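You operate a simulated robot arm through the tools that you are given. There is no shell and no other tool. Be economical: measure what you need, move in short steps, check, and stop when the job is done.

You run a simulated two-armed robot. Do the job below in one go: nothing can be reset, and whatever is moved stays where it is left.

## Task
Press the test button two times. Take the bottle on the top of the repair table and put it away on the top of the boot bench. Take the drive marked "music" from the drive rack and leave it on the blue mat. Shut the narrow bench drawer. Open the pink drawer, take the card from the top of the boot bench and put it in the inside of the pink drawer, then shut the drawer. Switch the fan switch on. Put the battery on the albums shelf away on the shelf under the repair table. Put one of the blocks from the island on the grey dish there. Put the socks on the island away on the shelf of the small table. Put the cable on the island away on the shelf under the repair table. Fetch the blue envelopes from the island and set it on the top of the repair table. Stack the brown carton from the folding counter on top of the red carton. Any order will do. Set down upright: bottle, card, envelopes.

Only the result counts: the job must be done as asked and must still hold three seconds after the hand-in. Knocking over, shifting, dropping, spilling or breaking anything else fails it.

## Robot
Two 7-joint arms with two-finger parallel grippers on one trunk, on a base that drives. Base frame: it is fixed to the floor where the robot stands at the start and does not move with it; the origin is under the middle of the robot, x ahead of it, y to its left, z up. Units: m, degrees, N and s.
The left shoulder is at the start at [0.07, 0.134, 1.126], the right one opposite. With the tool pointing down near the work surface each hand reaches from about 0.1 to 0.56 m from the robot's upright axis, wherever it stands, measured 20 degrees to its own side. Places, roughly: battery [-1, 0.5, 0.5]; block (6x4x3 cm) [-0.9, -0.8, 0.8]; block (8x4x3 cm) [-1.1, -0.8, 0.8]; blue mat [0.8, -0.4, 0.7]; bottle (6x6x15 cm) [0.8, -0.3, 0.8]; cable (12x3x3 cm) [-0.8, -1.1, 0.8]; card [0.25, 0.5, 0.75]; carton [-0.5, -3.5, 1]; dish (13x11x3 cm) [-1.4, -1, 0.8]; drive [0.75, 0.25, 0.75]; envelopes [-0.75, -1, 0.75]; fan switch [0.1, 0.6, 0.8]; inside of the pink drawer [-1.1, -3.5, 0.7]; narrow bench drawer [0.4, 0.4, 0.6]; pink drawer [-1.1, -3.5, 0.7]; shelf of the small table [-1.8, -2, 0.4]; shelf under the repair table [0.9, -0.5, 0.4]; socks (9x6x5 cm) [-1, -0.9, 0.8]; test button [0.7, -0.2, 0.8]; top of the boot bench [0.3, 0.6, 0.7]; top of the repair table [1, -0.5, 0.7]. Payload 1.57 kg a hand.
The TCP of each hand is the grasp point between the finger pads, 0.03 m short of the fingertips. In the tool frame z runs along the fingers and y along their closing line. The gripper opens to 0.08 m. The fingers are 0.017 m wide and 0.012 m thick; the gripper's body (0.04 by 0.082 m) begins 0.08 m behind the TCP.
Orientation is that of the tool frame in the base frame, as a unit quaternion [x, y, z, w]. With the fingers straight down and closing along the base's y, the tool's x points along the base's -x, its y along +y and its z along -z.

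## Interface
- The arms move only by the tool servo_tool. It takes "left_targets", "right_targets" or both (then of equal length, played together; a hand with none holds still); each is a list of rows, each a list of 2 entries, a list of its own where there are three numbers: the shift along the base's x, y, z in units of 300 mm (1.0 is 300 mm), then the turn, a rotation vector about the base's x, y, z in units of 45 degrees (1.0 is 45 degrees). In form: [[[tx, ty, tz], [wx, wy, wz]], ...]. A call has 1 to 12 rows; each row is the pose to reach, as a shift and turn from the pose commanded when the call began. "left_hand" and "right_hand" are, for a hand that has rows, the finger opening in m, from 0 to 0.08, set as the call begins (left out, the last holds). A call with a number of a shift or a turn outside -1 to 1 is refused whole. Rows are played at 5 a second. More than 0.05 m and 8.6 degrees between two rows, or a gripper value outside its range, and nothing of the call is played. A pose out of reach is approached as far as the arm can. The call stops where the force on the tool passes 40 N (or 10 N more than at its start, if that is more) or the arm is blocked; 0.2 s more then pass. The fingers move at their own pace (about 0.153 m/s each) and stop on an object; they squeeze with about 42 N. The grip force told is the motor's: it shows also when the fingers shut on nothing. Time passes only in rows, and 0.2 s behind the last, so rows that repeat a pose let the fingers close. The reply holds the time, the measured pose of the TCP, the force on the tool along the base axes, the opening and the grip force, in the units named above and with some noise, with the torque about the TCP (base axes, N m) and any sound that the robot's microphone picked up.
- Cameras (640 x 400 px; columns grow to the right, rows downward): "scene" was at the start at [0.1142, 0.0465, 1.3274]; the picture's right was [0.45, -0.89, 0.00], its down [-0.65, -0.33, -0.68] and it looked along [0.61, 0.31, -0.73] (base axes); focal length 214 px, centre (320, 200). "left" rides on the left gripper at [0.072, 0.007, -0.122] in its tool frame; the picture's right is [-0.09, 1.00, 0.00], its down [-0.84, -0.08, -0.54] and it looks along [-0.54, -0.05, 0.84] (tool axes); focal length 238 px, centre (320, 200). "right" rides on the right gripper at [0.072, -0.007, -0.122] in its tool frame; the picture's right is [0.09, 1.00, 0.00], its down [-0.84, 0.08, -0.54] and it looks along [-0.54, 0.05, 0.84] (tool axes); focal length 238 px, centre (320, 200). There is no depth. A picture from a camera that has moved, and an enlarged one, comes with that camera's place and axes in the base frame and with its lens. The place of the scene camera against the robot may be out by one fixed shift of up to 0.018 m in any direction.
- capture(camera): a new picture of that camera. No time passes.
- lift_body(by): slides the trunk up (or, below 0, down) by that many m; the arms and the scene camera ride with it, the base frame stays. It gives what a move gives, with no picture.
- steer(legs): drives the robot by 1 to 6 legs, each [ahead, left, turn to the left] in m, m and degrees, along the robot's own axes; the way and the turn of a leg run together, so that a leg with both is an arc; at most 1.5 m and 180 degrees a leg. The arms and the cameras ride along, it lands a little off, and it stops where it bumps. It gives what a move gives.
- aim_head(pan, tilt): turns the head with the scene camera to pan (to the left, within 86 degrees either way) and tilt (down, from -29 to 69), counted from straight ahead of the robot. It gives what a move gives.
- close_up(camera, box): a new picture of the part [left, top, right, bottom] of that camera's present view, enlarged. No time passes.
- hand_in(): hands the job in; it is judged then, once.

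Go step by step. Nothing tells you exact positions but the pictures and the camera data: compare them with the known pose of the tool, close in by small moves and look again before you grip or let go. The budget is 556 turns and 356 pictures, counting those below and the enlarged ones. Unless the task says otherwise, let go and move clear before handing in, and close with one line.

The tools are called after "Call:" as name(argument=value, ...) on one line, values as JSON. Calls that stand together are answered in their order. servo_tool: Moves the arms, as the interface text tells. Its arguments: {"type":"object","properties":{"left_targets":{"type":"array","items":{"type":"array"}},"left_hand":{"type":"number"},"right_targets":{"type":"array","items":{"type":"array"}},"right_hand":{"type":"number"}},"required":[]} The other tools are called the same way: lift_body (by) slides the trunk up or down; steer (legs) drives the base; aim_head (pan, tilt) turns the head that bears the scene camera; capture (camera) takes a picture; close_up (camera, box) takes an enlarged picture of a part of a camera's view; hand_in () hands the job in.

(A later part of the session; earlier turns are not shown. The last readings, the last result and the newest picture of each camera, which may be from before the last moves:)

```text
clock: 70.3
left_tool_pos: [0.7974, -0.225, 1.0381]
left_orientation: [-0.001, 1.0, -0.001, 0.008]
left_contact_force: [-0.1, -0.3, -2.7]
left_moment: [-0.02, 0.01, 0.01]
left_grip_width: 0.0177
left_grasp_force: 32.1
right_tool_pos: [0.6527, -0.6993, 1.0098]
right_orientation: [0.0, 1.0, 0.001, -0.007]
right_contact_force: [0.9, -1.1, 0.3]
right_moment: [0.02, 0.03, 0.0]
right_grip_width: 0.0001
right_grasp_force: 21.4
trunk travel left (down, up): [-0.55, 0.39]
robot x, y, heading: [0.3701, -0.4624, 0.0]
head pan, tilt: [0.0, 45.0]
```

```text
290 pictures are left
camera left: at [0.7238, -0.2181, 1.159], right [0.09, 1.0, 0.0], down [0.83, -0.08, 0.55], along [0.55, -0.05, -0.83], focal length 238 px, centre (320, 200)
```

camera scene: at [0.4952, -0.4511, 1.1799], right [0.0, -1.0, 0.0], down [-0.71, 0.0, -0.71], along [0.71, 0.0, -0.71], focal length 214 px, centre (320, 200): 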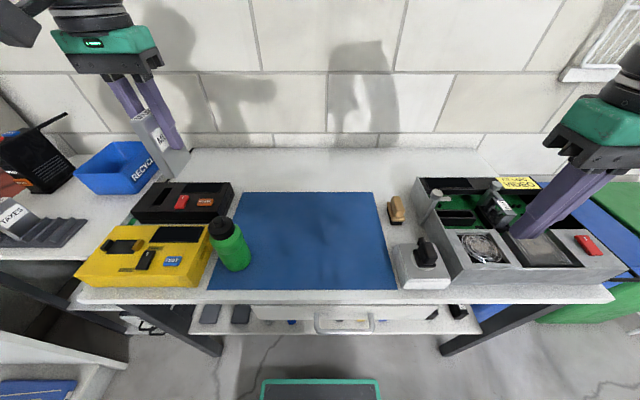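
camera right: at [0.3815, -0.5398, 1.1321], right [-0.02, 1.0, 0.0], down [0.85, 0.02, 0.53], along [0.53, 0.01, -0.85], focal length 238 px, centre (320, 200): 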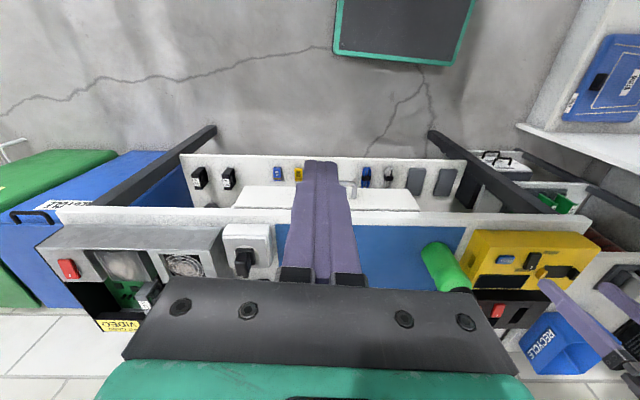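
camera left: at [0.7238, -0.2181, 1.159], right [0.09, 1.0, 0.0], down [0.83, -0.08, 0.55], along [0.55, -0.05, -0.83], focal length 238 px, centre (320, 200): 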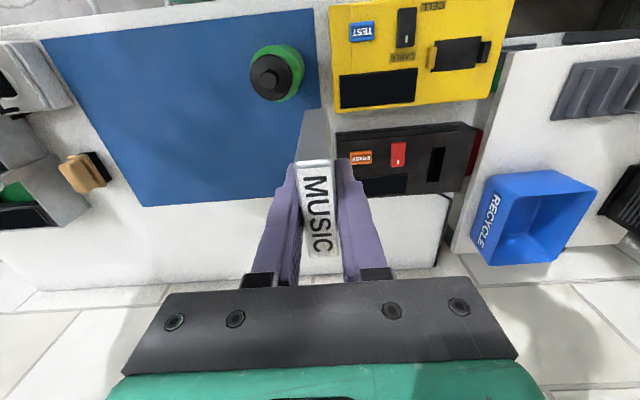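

Mat spans x 0.68–0.98, y −0.61…−0.21. Move the drive over (0.83, −0.45) and lower.

Call:
servo_tool(left_targets=[[[0.03, -0.15, 0], [0, 0, 0]], [[0.06, -0.3, -0.02], [0, 0, 0]], [[0.09, -0.45, -0.05], [0, 0, 0]], [[0.11, -0.6, -0.1], [0, 0, 0]], [[0.11, -0.75, -0.15], [0, 0, 0]], [[0.11, -0.75, -0.3], [0, 0, 0]], [[0.11, -0.75, -0.45], [0, 0, 0]], [[0.11, -0.75, -0.55], [0, 0, 0]]])

Call:
capture(camera="scene")

Call:
capture(camera="left")

```text
clock: 72.1
left_tool_pos: [0.8038, -0.4045, 0.8662]
left_orientation: [0.001, 1.0, -0.003, 0.009]
left_contact_force: [-0.1, -0.7, -2.4]
left_moment: [-0.01, 0.0, -0.03]
left_grip_width: 0.0177
left_grasp_force: 33.0
left hand out of reach, approached as far as the arm can: row 3, 4, 5, 6, 7, 8
right_tool_pos: [0.6529, -0.699, 1.0106]
right_orientation: [0.0, 1.0, 0.001, -0.006]
right_contact_force: [-0.9, -1.0, 0.8]
right_moment: [0.01, 0.0, 0.0]
right_grip_width: 0.0002
right_grasp_force: 21.8
trunk travel left (down, up): [-0.55, 0.39]
robot x, y, heading: [0.3699, -0.4632, -0.2]
head pan, tilt: [0.0, 45.0]
```

```text
289 pictures are left
camera scene: at [0.4945, -0.4513, 1.1801], right [0.0, -1.0, 0.0], down [-0.71, 0.0, -0.71], along [0.71, 0.0, -0.71], focal length 214 px, centre (320, 200)
```

scene: 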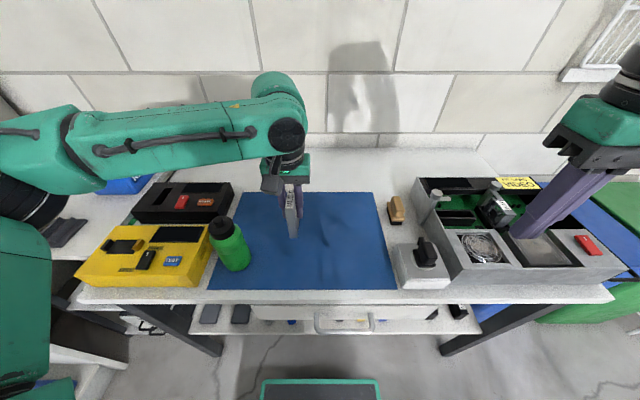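

```text
288 pictures are left
camera left: at [0.7292, -0.3969, 0.9871], right [0.09, 1.0, 0.0], down [0.83, -0.08, 0.56], along [0.55, -0.05, -0.83], focal length 238 px, centre (320, 200)
```

left: 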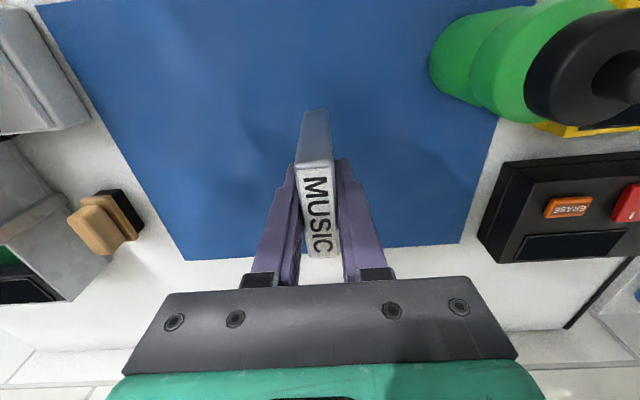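

Sidestep a bit farther from the bottle, then lower to contact.

Call:
steer(legs=[[0, -0.06, 0]])

Call:
servo_tool(left_targets=[[[0, 0, -0.05], [0, 0, 0]], [[0, 0, -0.08], [0, 0, 0]], [[0, 0, -0.1], [0, 0, 0]], [[0, 0, -0.12], [0, 0, 0]]])

Call:
capture(camera="scene")

Call:
close_up(camera="scene", box=[200, 150, 360, 280])

```text
clock: 73.1
left_tool_pos: [0.8053, -0.4667, 0.8662]
left_orientation: [-0.001, 1.0, -0.001, 0.009]
left_contact_force: [-0.2, 0.6, -2.4]
left_moment: [0.02, -0.01, -0.04]
left_grip_width: 0.0175
left_grasp_force: 32.9
right_tool_pos: [0.6526, -0.7614, 1.0108]
right_orientation: [0.001, 1.0, 0.001, -0.007]
right_contact_force: [0.6, -0.1, 0.3]
right_moment: [0.02, 0.0, 0.02]
right_grip_width: 0.0
right_grasp_force: 20.8
trunk travel left (down, up): [-0.55, 0.39]
robot x, y, heading: [0.3715, -0.5236, -0.1]
head pan, tilt: [0.0, 45.0]
```

```text
clock: 74.1
left_tool_pos: [0.8041, -0.4656, 0.8304]
left_orientation: [-0.001, 1.0, -0.002, 0.009]
left_contact_force: [0.1, -0.2, -2.0]
left_moment: [0.03, -0.03, 0.01]
left_grip_width: 0.0177
left_grasp_force: 32.3
right_tool_pos: [0.6532, -0.7607, 1.0098]
right_orientation: [0.001, 1.0, 0.0, -0.007]
right_contact_force: [-0.2, 0.0, -0.9]
right_moment: [0.0, 0.0, -0.02]
right_grip_width: 0.0001
right_grasp_force: 21.1
trunk travel left (down, up): [-0.55, 0.39]
robot x, y, heading: [0.368, -0.5232, -0.1]
head pan, tilt: [0.0, 45.0]
```

```text
287 pictures are left
camera scene: at [0.4952, -0.5127, 1.1799], right [0.0, -1.0, 0.0], down [-0.71, 0.0, -0.71], along [0.71, 0.0, -0.71], focal length 214 px, centre (320, 200)
```

scene: 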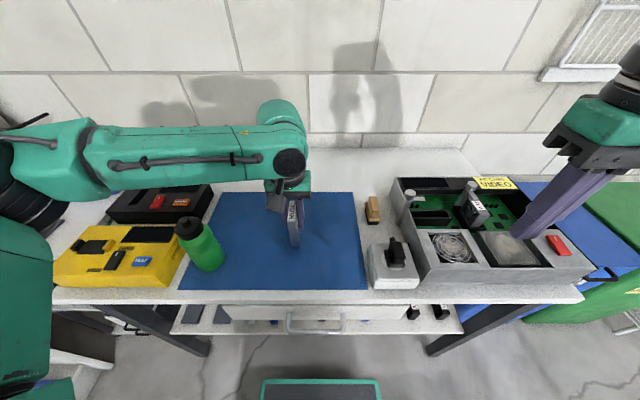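

```text
3.08 times, centred on (280, 215) of scene
camera zoom: at [0.4952, -0.5127, 1.1799], right [0.0, -1.0, 0.0], down [-0.71, 0.0, -0.71], along [0.71, 0.0, -0.71], focal length 660 px, centre (443, 154)
```

zoom: 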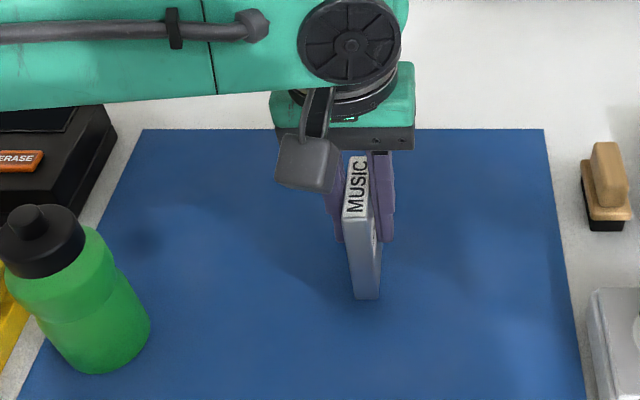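

Call:
servo_tool(left_targets=[[[0, 0, -0.015], [0, 0, 0]], [[0, 0, -0.03], [0, 0, 0]], [[0, 0, -0.045], [0, 0, 0]], [[0, 0, -0.06], [0, 0, 0]], [[0, 0, -0.075], [0, 0, 0]], [[0, 0, -0.09], [0, 0, 0]], [[0, 0, -0.105], [0, 0, 0]]])

Call:
close_up(camera="scene", box=[200, 150, 360, 280])

```text
clock: 75.7
left_tool_pos: [0.8043, -0.4639, 0.8024]
left_orientation: [0.0, 1.0, -0.004, 0.013]
left_contact_force: [1.6, -1.8, 23.1]
left_moment: [0.08, -0.13, 0.0]
left_grip_width: 0.0179
left_grasp_force: 33.0
right_tool_pos: [0.6506, -0.7628, 1.0106]
right_orientation: [0.002, 1.0, 0.001, -0.005]
right_contact_force: [0.2, -0.3, -1.3]
right_moment: [0.04, 0.02, -0.01]
right_grip_width: 0.0001
right_grasp_force: 21.0
trunk travel left (down, up): [-0.55, 0.39]
robot x, y, heading: [0.3711, -0.5243, -0.1]
head pan, tilt: [0.0, 45.0]
```

```text
3.08 times, centred on (280, 215) of scene
camera zoom: at [0.4923, -0.5138, 1.1806], right [0.0, -1.0, 0.0], down [-0.71, 0.0, -0.71], along [0.71, 0.0, -0.71], focal length 660 px, centre (443, 154)
```

zoom: 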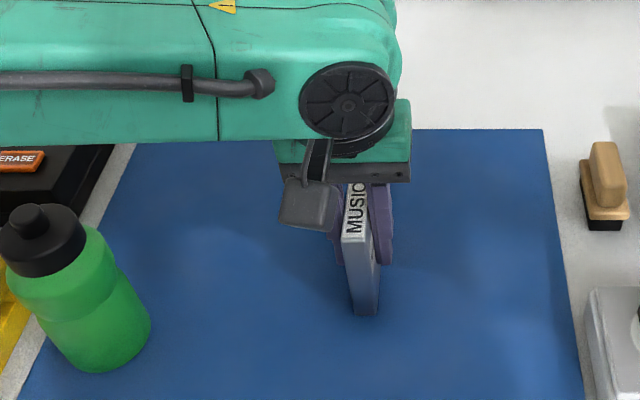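

Contact. Ease up slightly and open.

Call:
servo_tool(left_targets=[[[0, 0, 0.012], [0, 0, 0]], [[0, 0, 0.012], [0, 0, 0]]])

Call:
servo_tool(left_targets=[[[0, 0, 0], [0, 0, 0]], [[0, 0, 0], [0, 0, 0]]], left_hand=0.03)

Call:
close_up(camera="scene", box=[200, 150, 360, 280])

```text
clock: 76.3
left_tool_pos: [0.8047, -0.4643, 0.8023]
left_orientation: [0.0, 1.0, -0.003, 0.008]
left_contact_force: [3.9, -2.5, 5.3]
left_moment: [-0.13, -0.46, -0.1]
left_grip_width: 0.0178
left_grasp_force: 32.5
right_tool_pos: [0.6534, -0.7614, 1.0096]
right_orientation: [0.001, 1.0, 0.001, -0.008]
right_contact_force: [0.3, 0.2, 0.4]
right_moment: [-0.01, -0.03, 0.0]
right_grip_width: 0.0001
right_grasp_force: 21.4
trunk travel left (down, up): [-0.55, 0.39]
robot x, y, heading: [0.371, -0.5233, 0.0]
head pan, tilt: [0.0, 45.0]
```

```text
clock: 76.9
left_tool_pos: [0.8035, -0.4638, 0.8031]
left_orientation: [0.0, 1.0, -0.003, 0.008]
left_contact_force: [-1.1, 0.4, -0.4]
left_moment: [-0.02, -0.02, 0.01]
left_grip_width: 0.03
left_grasp_force: 0.1
right_tool_pos: [0.6522, -0.7612, 1.0094]
right_orientation: [0.002, 1.0, 0.001, -0.006]
right_contact_force: [-1.0, 0.7, 0.7]
right_moment: [-0.05, 0.04, -0.01]
right_grip_width: 0.0002
right_grasp_force: 20.8
trunk travel left (down, up): [-0.55, 0.39]
robot x, y, heading: [0.3706, -0.5219, -0.0]
head pan, tilt: [0.0, 45.0]
```

```text
3.08 times, centred on (280, 215) of scene
camera zoom: at [0.4948, -0.5128, 1.1799], right [0.0, -1.0, 0.0], down [-0.71, 0.0, -0.71], along [0.71, 0.0, -0.71], focal length 660 px, centre (443, 154)
```

zoom: 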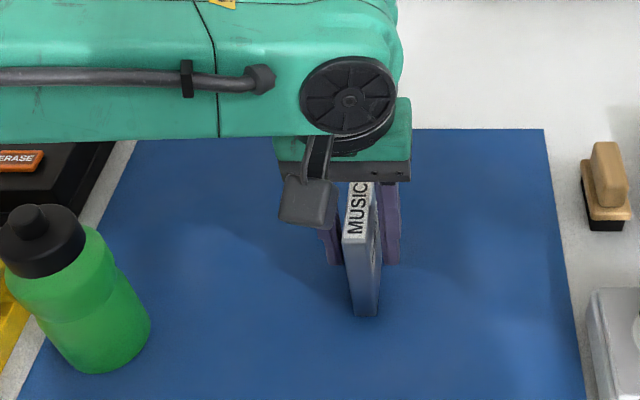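

It stands. Open a bit more and rise straight up.

Call:
servo_tool(left_targets=[[[0, 0, 0.05], [0, 0, 0]], [[0, 0, 0.15], [0, 0, 0]], [[0, 0, 0.28], [0, 0, 0]], [[0, 0, 0.42], [0, 0, 0]], [[0, 0, 0.56], [0, 0, 0]]], left_hand=0.045)

Call:
capture(camera="scene")

Call:
capture(camera="left")

```text
clock: 78.1
left_tool_pos: [0.8082, -0.4364, 0.9722]
left_orientation: [0.0, 1.0, -0.001, 0.008]
left_contact_force: [-0.1, 0.9, -0.5]
left_moment: [-0.04, -0.02, 0.0]
left_grip_width: 0.045
left_grasp_force: 0.1
left hand out of reach, approached as far as the arm can: row 4, 5
right_tool_pos: [0.6526, -0.7602, 1.0092]
right_orientation: [0.002, 1.0, 0.0, -0.007]
right_contact_force: [0.4, -0.9, -1.2]
right_moment: [-0.01, -0.05, -0.02]
right_grip_width: 0.0
right_grasp_force: 21.6
trunk travel left (down, up): [-0.55, 0.39]
robot x, y, heading: [0.3749, -0.5239, -0.2]
head pan, tilt: [0.0, 45.0]
```

```text
283 pictures are left
camera scene: at [0.4938, -0.5123, 1.1801], right [0.0, -1.0, 0.0], down [-0.71, 0.0, -0.71], along [0.71, 0.0, -0.71], focal length 214 px, centre (320, 200)
```

scene: 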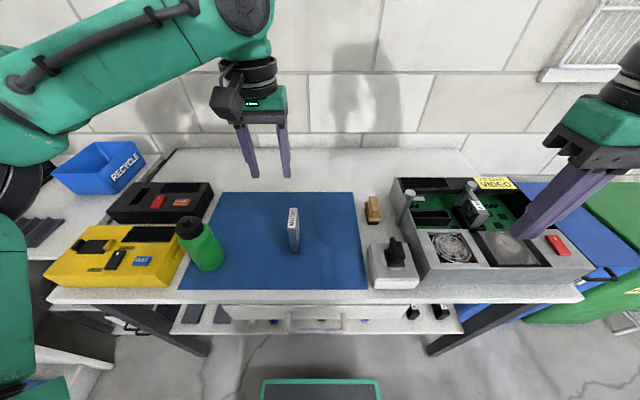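

```text
282 pictures are left
camera left: at [0.7333, -0.428, 1.0937], right [0.09, 1.0, 0.0], down [0.83, -0.08, 0.56], along [0.55, -0.05, -0.83], focal length 238 px, centre (320, 200)
```

left: 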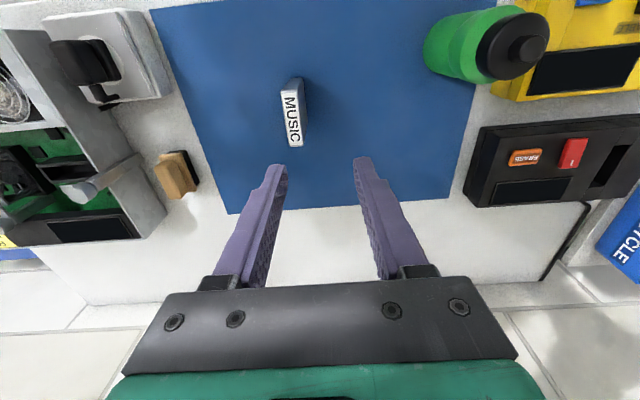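

Drive stands on the mat. Now the bottle: sidestep left and hover the open left hand above it.

Call:
steer(legs=[[0, 0.16, 0]])

Call:
servo_tool(left_targets=[[[-0.1, 0, 0], [0, 0, 0]], [[-0.19, 0, 0], [0, 0, 0]]], left_hand=0.08)

Call:
capture(camera="left")

Call:
capture(camera="scene")

```text
clock: 79.5
left_tool_pos: [0.8098, -0.2752, 0.972]
left_orientation: [-0.002, 1.0, -0.001, 0.009]
left_contact_force: [0.3, 0.0, -0.1]
left_moment: [0.01, -0.02, 0.02]
left_grip_width: 0.0447
left_grasp_force: 0.0
right_tool_pos: [0.6524, -0.6008, 1.0091]
right_orientation: [0.0, 1.0, 0.0, -0.005]
right_contact_force: [0.5, -0.8, 0.2]
right_moment: [-0.01, 0.01, 0.0]
right_grip_width: 0.0001
right_grasp_force: 21.2
trunk travel left (down, up): [-0.55, 0.39]
robot x, y, heading: [0.3721, -0.3648, -0.4]
head pan, tilt: [0.0, 45.0]
```

```text
clock: 80.1
left_tool_pos: [0.7523, -0.2749, 0.9731]
left_orientation: [0.0, 1.0, -0.002, 0.008]
left_contact_force: [-0.1, 0.1, 0.1]
left_moment: [-0.02, -0.01, 0.01]
left_grip_width: 0.0797
left_grasp_force: 0.0
right_tool_pos: [0.652, -0.6003, 1.011]
right_orientation: [0.001, 1.0, 0.001, -0.006]
right_contact_force: [-0.5, 0.0, -0.1]
right_moment: [-0.02, 0.01, -0.01]
right_grip_width: 0.0
right_grasp_force: 21.0
trunk travel left (down, up): [-0.55, 0.39]
robot x, y, heading: [0.3724, -0.363, -0.1]
head pan, tilt: [0.0, 45.0]
```

```text
281 pictures are left
camera left: at [0.677, -0.2672, 1.0939], right [0.09, 1.0, 0.0], down [0.83, -0.07, 0.56], along [0.55, -0.05, -0.83], focal length 238 px, centre (320, 200)
```

left: 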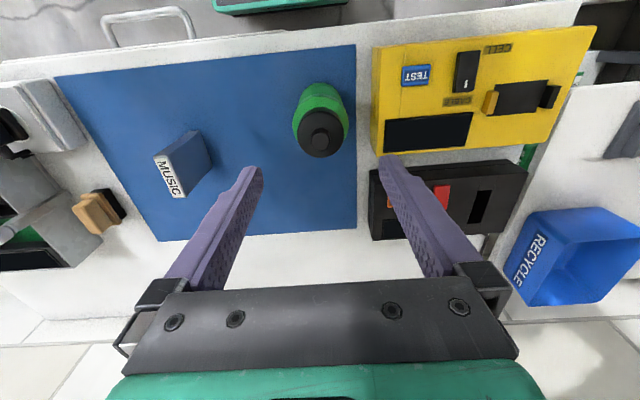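

```text
280 pictures are left
camera scene: at [0.4939, -0.3523, 1.1801], right [0.0, -1.0, 0.0], down [-0.71, 0.0, -0.71], along [0.71, 0.0, -0.71], focal length 214 px, centre (320, 200)
```

scene: 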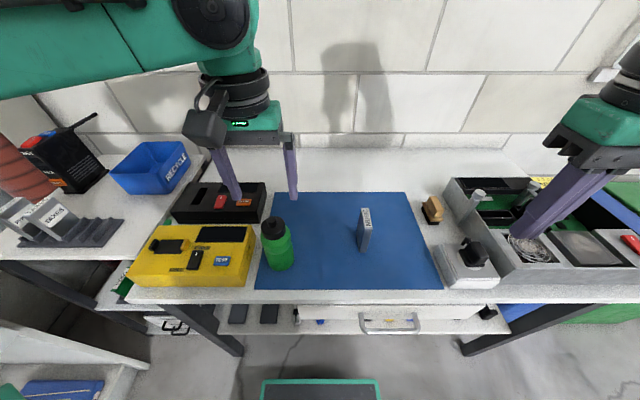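

Bottle axis at about (0.755, −0.277). Descend with 0.075 opening to z 0.81.

Call:
servo_tool(left_targets=[[[0.01, -0.01, -0.14], [0, 0, 0]], [[0.01, -0.01, -0.28], [0, 0, 0]], [[0.01, -0.01, -0.36], [0, 0, 0]]], left_hand=0.076)

Call:
capture(camera="left")

Call:
close_up(camera="scene", box=[200, 150, 360, 280])

```text
clock: 80.9
left_tool_pos: [0.7568, -0.2799, 0.8647]
left_orientation: [-0.001, 1.0, -0.001, 0.008]
left_contact_force: [-0.1, -0.1, -0.2]
left_moment: [-0.03, 0.0, -0.02]
left_grip_width: 0.0759
left_grasp_force: 0.1
right_tool_pos: [0.6535, -0.601, 1.0092]
right_orientation: [0.001, 1.0, 0.001, -0.007]
right_contact_force: [0.2, 0.6, 0.5]
right_moment: [-0.01, 0.0, -0.01]
right_grip_width: 0.0004
right_grasp_force: 21.3
trunk travel left (down, up): [-0.55, 0.39]
robot x, y, heading: [0.3717, -0.3634, 0.1]
head pan, tilt: [0.0, 45.0]
```

```text
279 pictures are left
camera left: at [0.6822, -0.272, 0.9858], right [0.09, 1.0, 0.0], down [0.83, -0.07, 0.56], along [0.55, -0.05, -0.83], focal length 238 px, centre (320, 200)
```

left: 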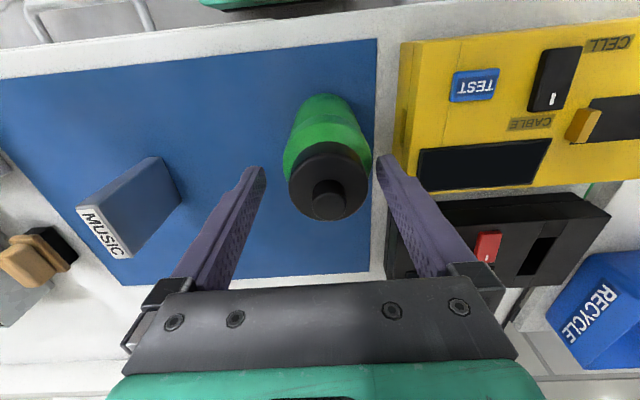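

```text
3.08 times, centred on (280, 215) of scene
camera zoom: at [0.4954, -0.3527, 1.1799], right [0.0, -1.0, 0.0], down [-0.71, 0.0, -0.71], along [0.71, 0.0, -0.71], focal length 660 px, centre (443, 154)
```

zoom: 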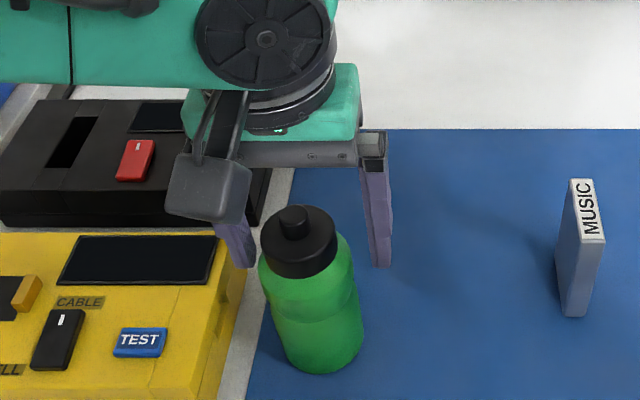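

Call:
servo_tool(left_targets=[[[0, 0.015, -0.08], [0, 0, 0]], [[0, 0.015, -0.17], [0, 0, 0]]])

Call:
servo_tool(left_targets=[[[0, 0, 0], [0, 0, 0]], [[0, 0, 0], [0, 0, 0]], [[0, 0, 0], [0, 0, 0]]], left_hand=0.045)

Call:
capture(camera="left")

```text
clock: 81.5
left_tool_pos: [0.7569, -0.2735, 0.8152]
left_orientation: [0.0, 1.0, -0.002, 0.009]
left_contact_force: [0.4, 0.4, 0.3]
left_moment: [-0.05, -0.01, 0.0]
left_grip_width: 0.0759
left_grasp_force: 0.1
right_tool_pos: [0.6528, -0.6004, 1.0102]
right_orientation: [0.0, 1.0, 0.001, -0.006]
right_contact_force: [0.5, 0.1, 0.5]
right_moment: [-0.03, 0.01, 0.0]
right_grip_width: 0.0001
right_grasp_force: 20.8
trunk travel left (down, up): [-0.55, 0.39]
robot x, y, heading: [0.3719, -0.3627, 0.1]
head pan, tilt: [0.0, 45.0]
```

```text
clock: 82.3
left_tool_pos: [0.7548, -0.2741, 0.8149]
left_orientation: [-0.001, 1.0, -0.002, 0.008]
left_contact_force: [-0.9, 0.2, 0.1]
left_moment: [-0.03, 0.03, -0.01]
left_grip_width: 0.0588
left_grasp_force: 42.1
right_tool_pos: [0.6525, -0.6008, 1.0099]
right_orientation: [0.0, 1.0, 0.001, -0.007]
right_contact_force: [0.0, -0.6, -0.6]
right_moment: [-0.04, 0.02, -0.02]
right_grip_width: 0.0
right_grasp_force: 21.2
trunk travel left (down, up): [-0.55, 0.39]
robot x, y, heading: [0.3699, -0.3621, -0.0]
head pan, tilt: [0.0, 45.0]
```

```text
277 pictures are left
camera left: at [0.6807, -0.266, 0.936], right [0.09, 1.0, 0.0], down [0.83, -0.08, 0.56], along [0.55, -0.05, -0.83], focal length 238 px, centre (320, 200)
```

left: 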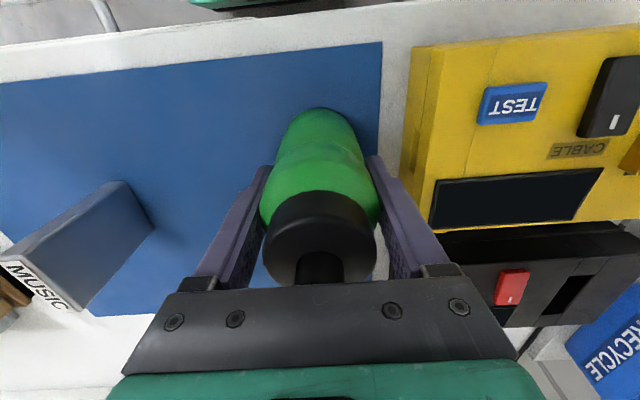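

Bottle gripped. Lift it.

Call:
servo_tool(left_targets=[[[0, 0, 0.1], [0, 0, 0]], [[0, 0, 0.24], [0, 0, 0]], [[-0.05, 0, 0.38], [0, 0, 0]], [[-0.1, 0, 0.5], [0, 0, 0]], [[-0.2, 0, 0.55], [0, 0, 0]], [[-0.33, 0, 0.57], [0, 0, 0]]])

Call:
capture(camera="scene")

```text
clock: 83.7
left_tool_pos: [0.6523, -0.275, 0.98]
left_orientation: [0.0, 1.0, -0.002, 0.009]
left_contact_force: [0.3, 0.0, -2.6]
left_moment: [0.03, -0.01, 0.01]
left_grip_width: 0.0586
left_grasp_force: 41.4
right_tool_pos: [0.6512, -0.6, 1.011]
right_orientation: [0.001, 1.0, 0.001, -0.005]
right_contact_force: [0.0, 0.9, 0.2]
right_moment: [0.01, -0.05, -0.01]
right_grip_width: 0.0
right_grasp_force: 21.1
trunk travel left (down, up): [-0.55, 0.39]
robot x, y, heading: [0.3715, -0.3602, 0.1]
head pan, tilt: [0.0, 45.0]
```

```text
276 pictures are left
camera scene: at [0.493, -0.3522, 1.1802], right [0.0, -1.0, 0.0], down [-0.71, 0.0, -0.71], along [0.71, 0.0, -0.71], focal length 214 px, centre (320, 200)
```

scene: 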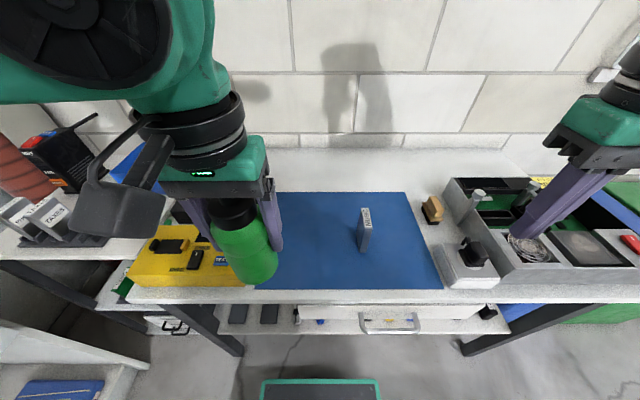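

Bottle is up. Drive to the bench: back, turn left, ahead.

Call:
steer(legs=[[-0.22, 0, 0], [0, 0, 90], [0.25, 0, 0]])

Call:
capture(camera="scene")

Call:
capture(camera="left")

```text
clock: 90.7
left_tool_pos: [0.0436, 0.1697, 0.9803]
left_orientation: [0.715, -0.699, -0.005, -0.006]
left_contact_force: [-0.1, 0.3, -2.7]
left_moment: [-0.02, 0.04, 0.0]
left_grip_width: 0.059
left_grasp_force: 42.0
right_tool_pos: [0.3695, 0.174, 1.0093]
right_orientation: [0.714, -0.7, 0.004, 0.005]
right_contact_force: [-0.1, -0.8, 0.0]
right_moment: [-0.02, -0.04, -0.02]
right_grip_width: 0.0002
right_grasp_force: 21.2
trunk travel left (down, up): [-0.55, 0.39]
robot x, y, heading: [0.1371, -0.1152, 90.9]
head pan, tilt: [0.0, 45.0]
```

```text
275 pictures are left
camera scene: at [0.1285, 0.0295, 1.1799], right [1.0, 0.02, 0.0], down [0.02, -0.71, -0.71], along [-0.02, 0.71, -0.71], focal length 214 px, centre (320, 200)
```

scene: 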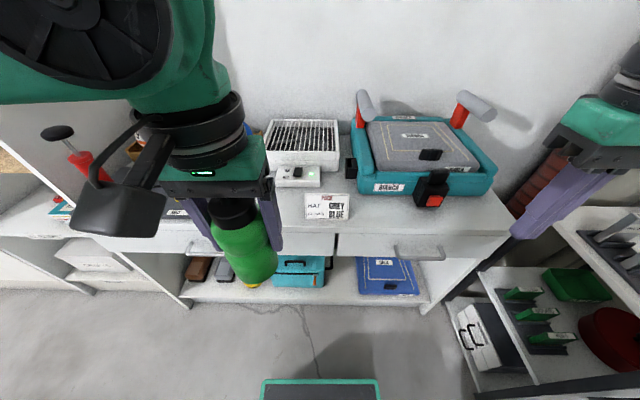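

```text
274 pictures are left
camera left: at [0.0372, 0.0953, 1.1014], right [-1.0, 0.07, 0.0], down [0.06, 0.83, 0.56], along [0.04, 0.55, -0.83], focal length 238 px, centre (320, 200)
```

left: 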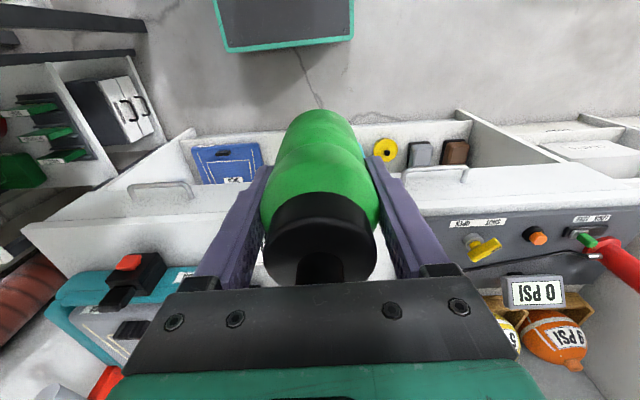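

Call:
steer(legs=[[0.14, 0, -0.9]])

Call:
servo_tool(left_targets=[[[-0.07, 0.12, 0], [0, 0, 0]], [[-0.14, 0.24, -0.03], [0, 0, 0]], [[-0.2, 0.36, -0.08], [0, 0, 0]], [[-0.2, 0.45, -0.18], [0, 0, 0]]])

Call:
capture(camera="scene")

Call:
capture(camera="left")

```text
clock: 92.0
left_tool_pos: [0.049, 0.3123, 0.981]
left_orientation: [0.708, -0.706, -0.004, -0.008]
left_contact_force: [-0.6, 0.2, -2.8]
left_moment: [0.02, -0.02, -0.05]
left_grip_width: 0.0585
left_grasp_force: 42.0
right_tool_pos: [0.3738, 0.3117, 1.0101]
right_orientation: [0.707, -0.707, 0.004, 0.005]
right_contact_force: [0.2, 0.4, 0.1]
right_moment: [-0.01, 0.02, 0.01]
right_grip_width: 0.0
right_grasp_force: 21.9
trunk travel left (down, up): [-0.55, 0.39]
robot x, y, heading: [0.1343, 0.0288, 89.9]
head pan, tilt: [0.0, 45.0]
```

```text
clock: 93.0
left_tool_pos: [-0.0139, 0.4522, 0.927]
left_orientation: [0.708, -0.706, -0.004, -0.006]
left_contact_force: [0.8, 1.1, -1.7]
left_moment: [-0.04, 0.02, -0.01]
left_grip_width: 0.0586
left_grasp_force: 41.8
right_tool_pos: [0.375, 0.3143, 1.0102]
right_orientation: [-0.707, 0.707, -0.005, -0.005]
right_contact_force: [0.1, -0.6, -0.8]
right_moment: [-0.03, 0.01, 0.0]
right_grip_width: 0.0001
right_grasp_force: 21.0
trunk travel left (down, up): [-0.55, 0.39]
robot x, y, heading: [0.1381, 0.0295, 90.0]
head pan, tilt: [0.0, 45.0]
```

```text
273 pictures are left
camera scene: at [0.1298, 0.1735, 1.1797], right [1.0, 0.0, 0.0], down [0.0, -0.71, -0.71], along [0.0, 0.71, -0.71], focal length 214 px, centre (320, 200)
```

scene: 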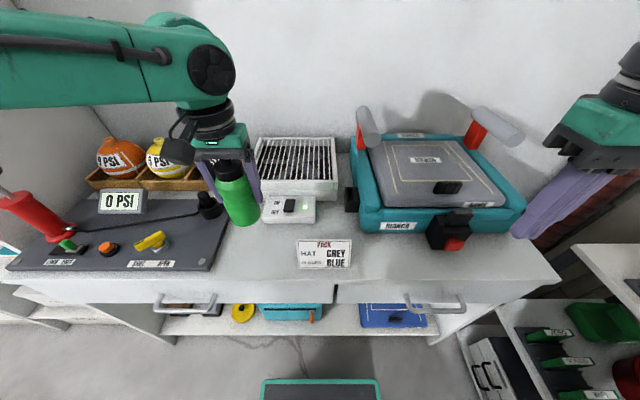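

```text
272 pictures are left
camera left: at [-0.0219, 0.378, 1.0468], right [-1.0, 0.09, 0.0], down [0.07, 0.83, 0.56], along [0.05, 0.55, -0.83], focal length 238 px, centre (320, 200)
```

left: 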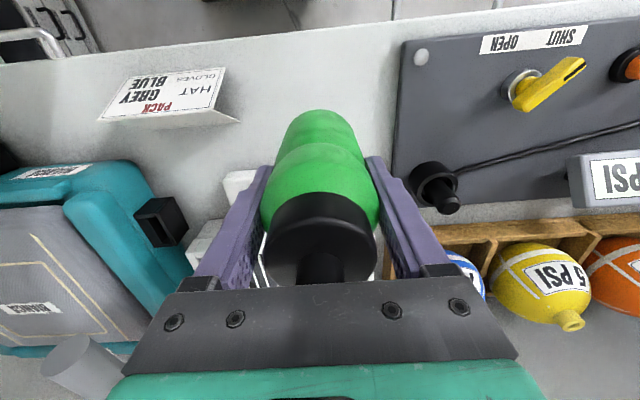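

Spot is clear. Lower until contact.

Call:
servo_tool(left_targets=[[[0, -0.015, -0.12], [0, 0, 0]], [[0, -0.03, -0.24], [0, 0, 0]], [[0, -0.03, -0.28], [0, 0, 0]], [[0, -0.03, -0.3], [0, 0, 0]], [[0, -0.03, -0.32], [0, 0, 0]], [[0, -0.03, -0.34], [0, 0, 0]], [[0, -0.03, -0.355], [0, 0, 0]], [[0, -0.03, -0.37], [0, 0, 0]]])

Call:
capture(camera="scene")

```text
clock: 94.8
left_tool_pos: [-0.0133, 0.4393, 0.8162]
left_orientation: [0.708, -0.706, -0.005, -0.008]
left_contact_force: [0.2, -0.5, -2.7]
left_moment: [0.04, -0.01, 0.0]
left_grip_width: 0.0585
left_grasp_force: 42.1
right_tool_pos: [0.3741, 0.3115, 1.0104]
right_orientation: [0.707, -0.707, 0.004, 0.004]
right_contact_force: [0.1, -0.6, 0.1]
right_moment: [0.02, -0.02, -0.01]
right_grip_width: 0.0001
right_grasp_force: 21.1
trunk travel left (down, up): [-0.55, 0.39]
robot x, y, heading: [0.136, 0.0303, 90.1]
head pan, tilt: [0.0, 45.0]
```

```text
271 pictures are left
camera scene: at [0.1295, 0.1719, 1.1799], right [1.0, 0.0, 0.0], down [0.0, -0.71, -0.71], along [0.0, 0.71, -0.71], focal length 214 px, centre (320, 200)
```

scene: 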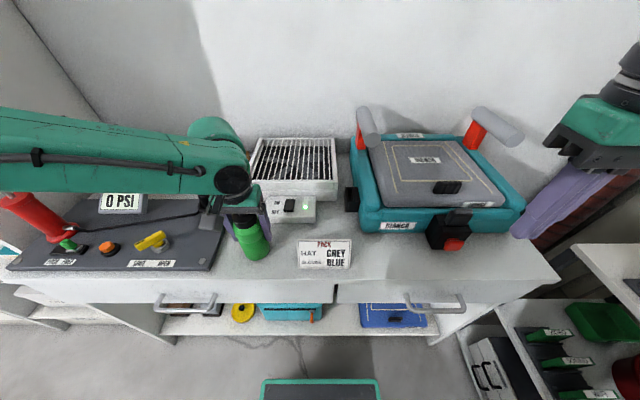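

Call:
close_up(camera="scene", box=[0, 100, 280, 280])

Call:
servo_tool(left_targets=[[[0, 0, -0.015], [0, 0, 0]], [[0, 0, -0.03], [0, 0, 0]], [[0, 0, -0.045], [0, 0, 0]], [[0, 0, -0.06], [0, 0, 0]], [[0, 0, -0.075], [0, 0, 0]]])

Call:
capture(camera="scene")

```text
2.22 times, centred on (140, 190) of scene
camera zoom: at [0.1295, 0.1719, 1.1799], right [1.0, 0.0, 0.0], down [0.0, -0.71, -0.71], along [0.0, 0.71, -0.71], focal length 477 px, centre (720, 222)
```

zoom: 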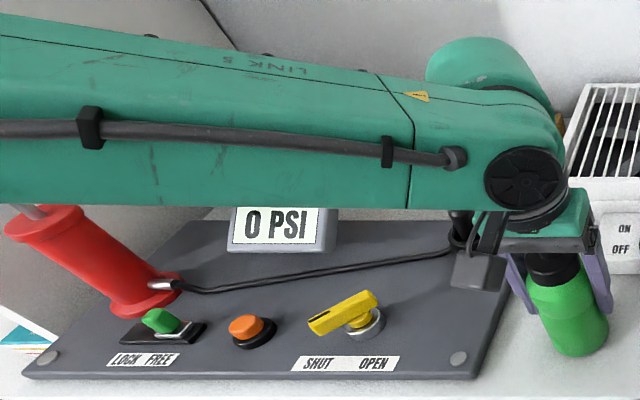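

```text
clock: 95.7
left_tool_pos: [-0.0118, 0.4385, 0.8062]
left_orientation: [0.708, -0.706, -0.009, -0.011]
left_contact_force: [-0.4, -7.3, 18.5]
left_moment: [-0.83, 0.18, 0.04]
left_grip_width: 0.0587
left_grasp_force: 42.2
right_tool_pos: [0.3737, 0.3094, 1.0104]
right_orientation: [0.707, -0.707, 0.002, 0.003]
right_contact_force: [-0.4, 0.3, 0.2]
right_moment: [-0.01, 0.01, 0.01]
right_grip_width: 0.0
right_grasp_force: 21.5
trunk travel left (down, up): [-0.55, 0.39]
robot x, y, heading: [0.1389, 0.0301, 90.1]
head pan, tilt: [0.0, 45.0]
stopped in row 4 (left hand): the force on the tool passed its limit (the readings are from after the stop); the commanded pose is now the measured one
```

```text
269 pictures are left
camera scene: at [0.1302, 0.1678, 1.1803], right [1.0, 0.0, 0.0], down [0.0, -0.7, -0.71], along [0.0, 0.71, -0.7], focal length 214 px, centre (320, 200)
```

scene: 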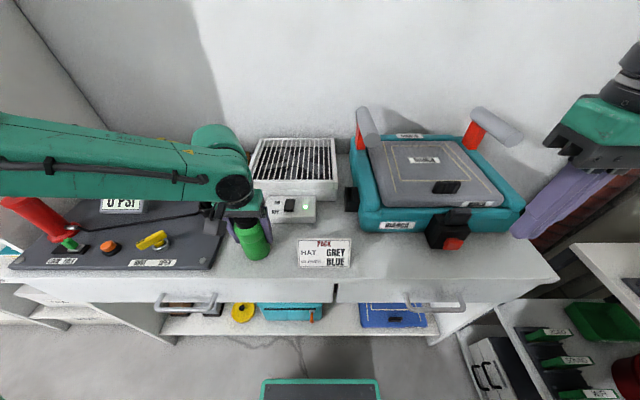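

Contact. Ease up a hair and open.

Call:
servo_tool(left_targets=[[[0, 0, 0.006], [0, 0, 0]], [[0, 0, 0.006], [0, 0, 0]]])

Call:
servo_tool(left_targets=[[[0, 0, 0], [0, 0, 0]], [[0, 0, 0], [0, 0, 0]], [[0, 0, 0], [0, 0, 0]]], left_hand=0.079)

Call:
capture(camera="left")

Call:
close_up(camera="scene", box=[180, 150, 340, 280])

```text
clock: 96.3
left_tool_pos: [-0.0124, 0.4386, 0.8053]
left_orientation: [0.707, -0.707, -0.008, -0.011]
left_contact_force: [0.8, -5.1, 9.7]
left_moment: [-0.01, 0.1, 0.02]
left_grip_width: 0.0587
left_grasp_force: 41.7
right_tool_pos: [0.3751, 0.3095, 1.0112]
right_orientation: [-0.707, 0.707, -0.003, -0.004]
right_contact_force: [-0.2, -0.2, 0.1]
right_moment: [0.02, -0.01, 0.02]
right_grip_width: 0.0
right_grasp_force: 21.2
trunk travel left (down, up): [-0.55, 0.39]
robot x, y, heading: [0.134, 0.034, 90.4]
head pan, tilt: [0.0, 45.0]
```

```text
clock: 97.1
left_tool_pos: [-0.0111, 0.4383, 0.8056]
left_orientation: [0.709, -0.706, -0.008, -0.01]
left_contact_force: [0.8, -2.2, 9.7]
left_moment: [0.15, 0.02, -0.01]
left_grip_width: 0.079
left_grasp_force: 0.1
right_tool_pos: [0.3743, 0.3109, 1.0103]
right_orientation: [-0.707, 0.708, -0.003, -0.004]
right_contact_force: [-0.2, 1.2, 0.8]
right_moment: [0.02, 0.02, 0.01]
right_grip_width: 0.0001
right_grasp_force: 21.3
trunk travel left (down, up): [-0.55, 0.39]
robot x, y, heading: [0.1362, 0.0287, 90.1]
head pan, tilt: [0.0, 45.0]
```

```text
268 pictures are left
camera left: at [-0.0201, 0.3646, 0.9258], right [-1.0, 0.09, 0.0], down [0.07, 0.82, 0.56], along [0.05, 0.56, -0.83], focal length 238 px, centre (320, 200)
```

left: 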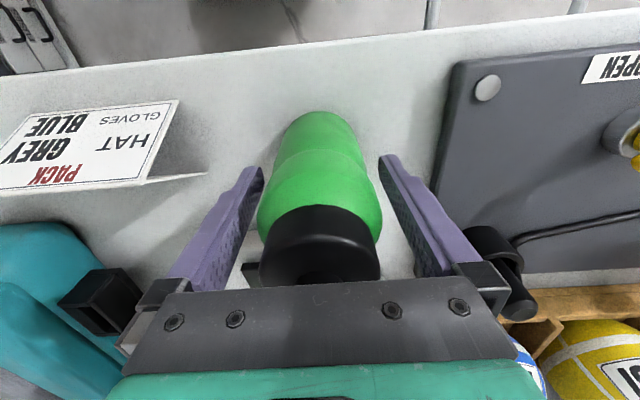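

```text
3.08 times, centred on (260, 215) of scene
camera zoom: at [0.1301, 0.1697, 1.1802], right [1.0, 0.0, 0.0], down [0.0, -0.71, -0.71], along [0.0, 0.71, -0.71], focal length 660 px, centre (505, 154)
```

zoom: 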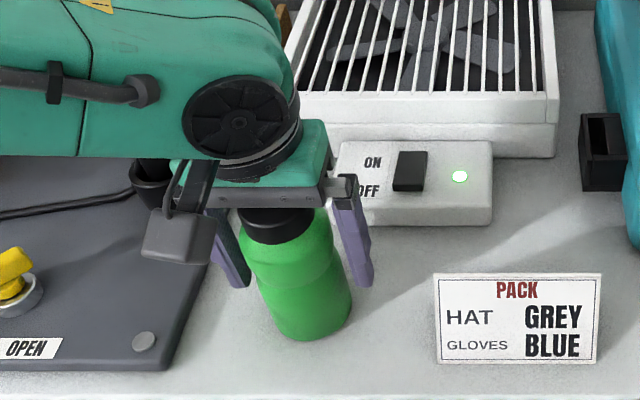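

There is residual force — the gripper body may be touching the black post by the mat. Rise straight up.

Call:
servo_tool(left_targets=[[[0, 0, 0.03], [0, 0, 0]], [[0, 0, 0.1], [0, 0, 0]], [[0, 0, 0.2], [0, 0, 0]], [[0, 0, 0.34], [0, 0, 0]]])

Call:
capture(camera="left")

Call:
close_up(camera="scene", box=[0, 120, 340, 290])

```text
clock: 98.1
left_tool_pos: [-0.0109, 0.4387, 0.9099]
left_orientation: [0.707, -0.707, -0.008, -0.009]
left_contact_force: [0.3, 0.6, 0.8]
left_moment: [0.0, 0.02, -0.04]
left_grip_width: 0.0791
left_grasp_force: 0.1
right_tool_pos: [0.3749, 0.3117, 1.0108]
right_orientation: [0.707, -0.707, 0.004, 0.004]
right_contact_force: [0.3, 0.2, 0.6]
right_moment: [0.06, -0.01, -0.03]
right_grip_width: 0.0
right_grasp_force: 21.7
trunk travel left (down, up): [-0.55, 0.39]
robot x, y, heading: [0.1381, 0.0262, 89.9]
head pan, tilt: [0.0, 45.0]
```

```text
266 pictures are left
camera left: at [-0.0193, 0.3647, 1.0305], right [-1.0, 0.09, 0.0], down [0.07, 0.82, 0.56], along [0.05, 0.56, -0.83], focal length 238 px, centre (320, 200)
```

left: 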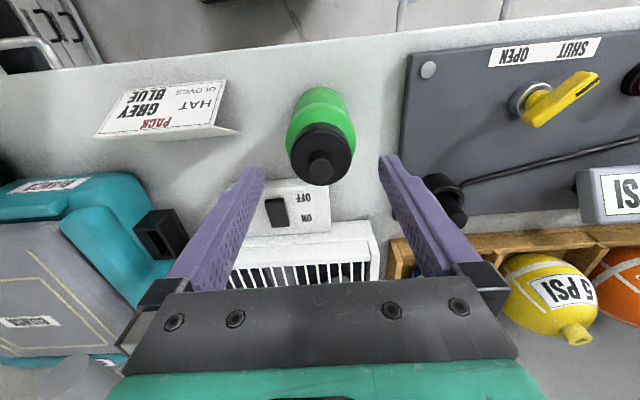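

```text
1.88 times, centred on (170, 205) of scene
camera zoom: at [0.1301, 0.1706, 1.18], right [1.0, 0.0, 0.0], down [0.0, -0.71, -0.71], along [0.0, 0.71, -0.71], focal length 404 px, centre (602, 191)
```

zoom: 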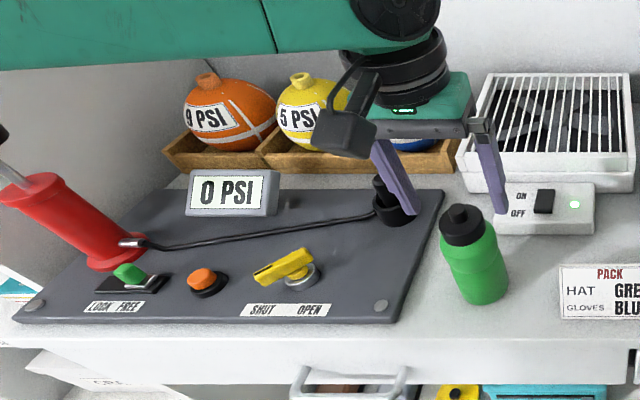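

Bottle stands upright on the bench. Next, the battery on the albums shelf: back off and look left.

Call:
steer(legs=[[-0.3, 0, 0]])

Call:
aim_head(pan=60, tilt=35)

Call:
capture(camera="scene")

Call:
aim_head(pan=86, tilt=40)

Call:
capture(camera="scene")

```text
clock: 100.1
left_tool_pos: [-0.0125, 0.1519, 0.9095]
left_orientation: [0.71, -0.704, -0.008, -0.01]
left_contact_force: [-0.2, -0.1, 0.7]
left_moment: [-0.01, -0.01, 0.03]
left_grip_width: 0.0789
left_grasp_force: 0.1
right_tool_pos: [0.3735, 0.0252, 1.0094]
right_orientation: [0.708, -0.706, 0.004, 0.005]
right_contact_force: [0.1, 0.3, -0.3]
right_moment: [-0.01, 0.0, -0.01]
right_grip_width: 0.0001
right_grasp_force: 21.2
trunk travel left (down, up): [-0.55, 0.39]
robot x, y, heading: [0.1391, -0.2579, 90.4]
head pan, tilt: [0.0, 45.0]
```

```text
clock: 101.4
left_tool_pos: [-0.0111, 0.1505, 0.9093]
left_orientation: [0.709, -0.705, -0.008, -0.011]
left_contact_force: [-0.2, -0.3, 0.4]
left_moment: [-0.03, 0.01, -0.04]
left_grip_width: 0.0789
left_grasp_force: 0.1
right_tool_pos: [0.3736, 0.0257, 1.01]
right_orientation: [0.709, -0.706, 0.003, 0.005]
right_contact_force: [0.0, -0.1, 0.6]
right_moment: [0.02, 0.04, -0.02]
right_grip_width: 0.0
right_grasp_force: 21.3
trunk travel left (down, up): [-0.55, 0.39]
robot x, y, heading: [0.1391, -0.2588, 90.1]
head pan, tilt: [60.0, 35.0]
```

```text
264 pictures are left
camera scene: at [0.054, -0.1545, 1.1948], right [0.5, 0.87, 0.0], down [0.5, -0.28, -0.82], along [-0.71, 0.41, -0.57], focal length 214 px, centre (320, 200)
```

scene: 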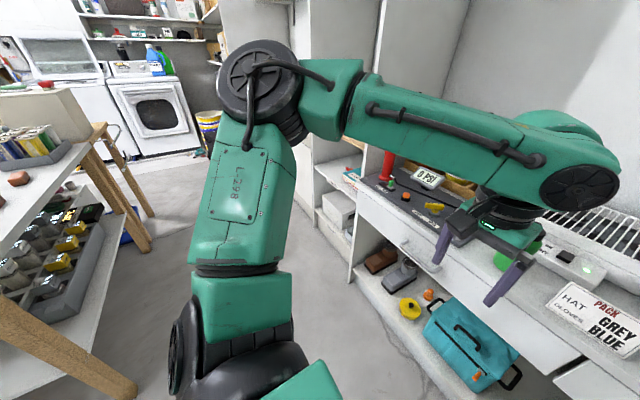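

```text
clock: 102.3
left_tool_pos: [-0.0127, 0.1519, 0.9084]
left_orientation: [0.71, -0.705, -0.007, -0.009]
left_contact_force: [-0.4, -0.1, 0.8]
left_moment: [0.0, 0.01, -0.02]
left_grip_width: 0.0789
left_grasp_force: 0.1
right_tool_pos: [0.3748, 0.0239, 1.0083]
right_orientation: [0.709, -0.705, 0.004, 0.004]
right_contact_force: [0.1, -0.2, -0.1]
right_moment: [0.01, 0.01, -0.01]
right_grip_width: 0.0
right_grasp_force: 20.5
trunk travel left (down, up): [-0.55, 0.39]
robot x, y, heading: [0.1372, -0.2594, 90.5]
head pan, tilt: [85.9, 40.0]
```

```text
263 pictures are left
camera scene: at [0.0456, -0.1926, 1.1872], right [0.07, 1.0, 0.0], down [0.64, -0.04, -0.77], along [-0.76, 0.05, -0.64], focal length 214 px, centre (320, 200)
```

scene: 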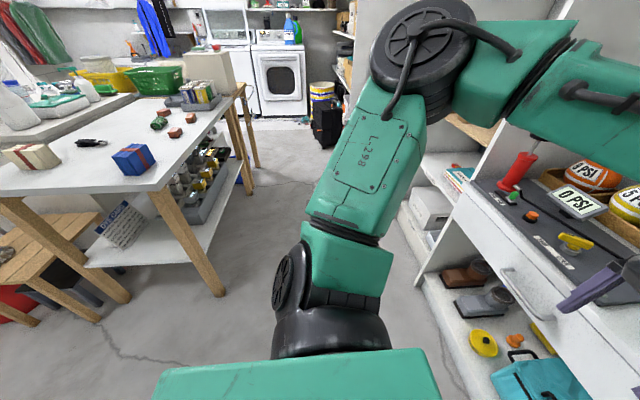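

The aisle is clear. Strafe left toward the albums shelf.

Call:
steer(legs=[[0, 0.9, 0]])

Call:
aim_head(pan=5, tilt=40)

Call:
capture(camera="scene")

```text
clock: 107.0
left_tool_pos: [-0.9122, 0.1414, 0.9089]
left_orientation: [0.712, -0.702, -0.007, -0.01]
left_contact_force: [0.3, 0.6, -0.3]
left_moment: [-0.03, 0.01, 0.0]
left_grip_width: 0.0791
left_grasp_force: 0.2
right_tool_pos: [-0.5259, 0.0176, 1.0104]
right_orientation: [0.711, -0.703, 0.004, 0.005]
right_contact_force: [0.2, 0.1, -0.7]
right_moment: [-0.01, 0.03, -0.02]
right_grip_width: 0.0
right_grasp_force: 21.4
trunk travel left (down, up): [-0.55, 0.39]
robot x, y, heading: [-0.7593, -0.2647, 90.8]
head pan, tilt: [85.9, 40.0]
```

```text
clock: 108.6
left_tool_pos: [-0.9108, 0.1418, 0.9103]
left_orientation: [0.712, -0.702, -0.008, -0.011]
left_contact_force: [-0.3, -0.1, -0.7]
left_moment: [0.01, 0.0, 0.02]
left_grip_width: 0.0792
left_grasp_force: 0.1
right_tool_pos: [-0.525, 0.0181, 1.0098]
right_orientation: [0.712, -0.702, 0.003, 0.005]
right_contact_force: [0.1, 0.1, -0.2]
right_moment: [-0.03, -0.02, 0.01]
right_grip_width: 0.0
right_grasp_force: 22.1
trunk travel left (down, up): [-0.55, 0.39]
robot x, y, heading: [-0.7611, -0.2681, 90.9]
head pan, tilt: [5.0, 40.0]
```

```text
262 pictures are left
camera scene: at [-0.7753, -0.1217, 1.1872], right [0.99, 0.1, 0.0], down [0.06, -0.64, -0.77], along [-0.08, 0.76, -0.64], focal length 214 px, centre (320, 200)
```

scene: 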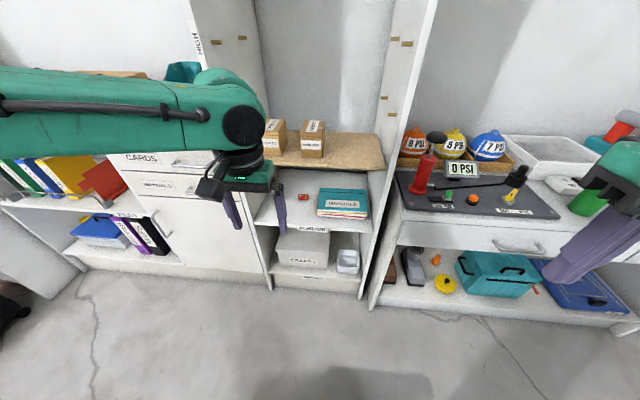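

Call:
close_up(camera="scene", box=[220, 90, 420, 290])

Call:
capture(camera="left")

```text
2.00 times, centred on (320, 190) of scene
camera zoom: at [-0.7753, -0.1217, 1.1872], right [0.99, 0.1, 0.0], down [0.06, -0.64, -0.77], along [-0.08, 0.76, -0.64], focal length 429 px, centre (320, 220)
```

zoom: 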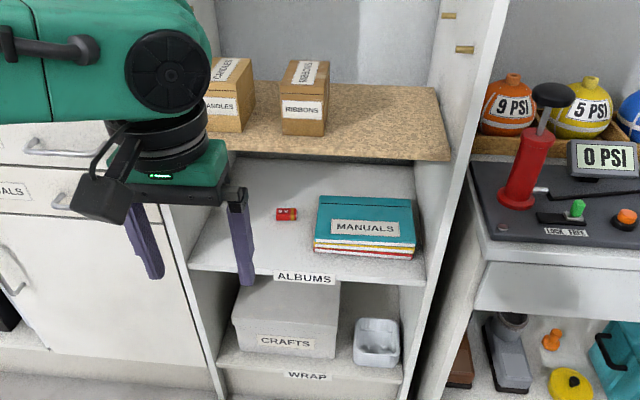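

```text
260 pictures are left
camera left: at [-0.9193, 0.0673, 1.0298], right [-1.0, 0.08, 0.0], down [0.06, 0.82, 0.56], along [0.04, 0.56, -0.83], focal length 238 px, centre (320, 200)
```

left: 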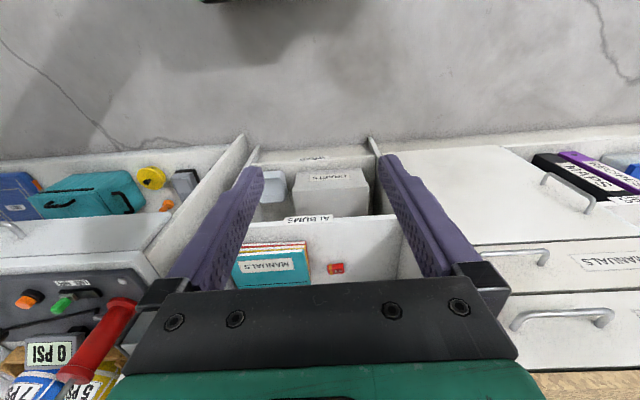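

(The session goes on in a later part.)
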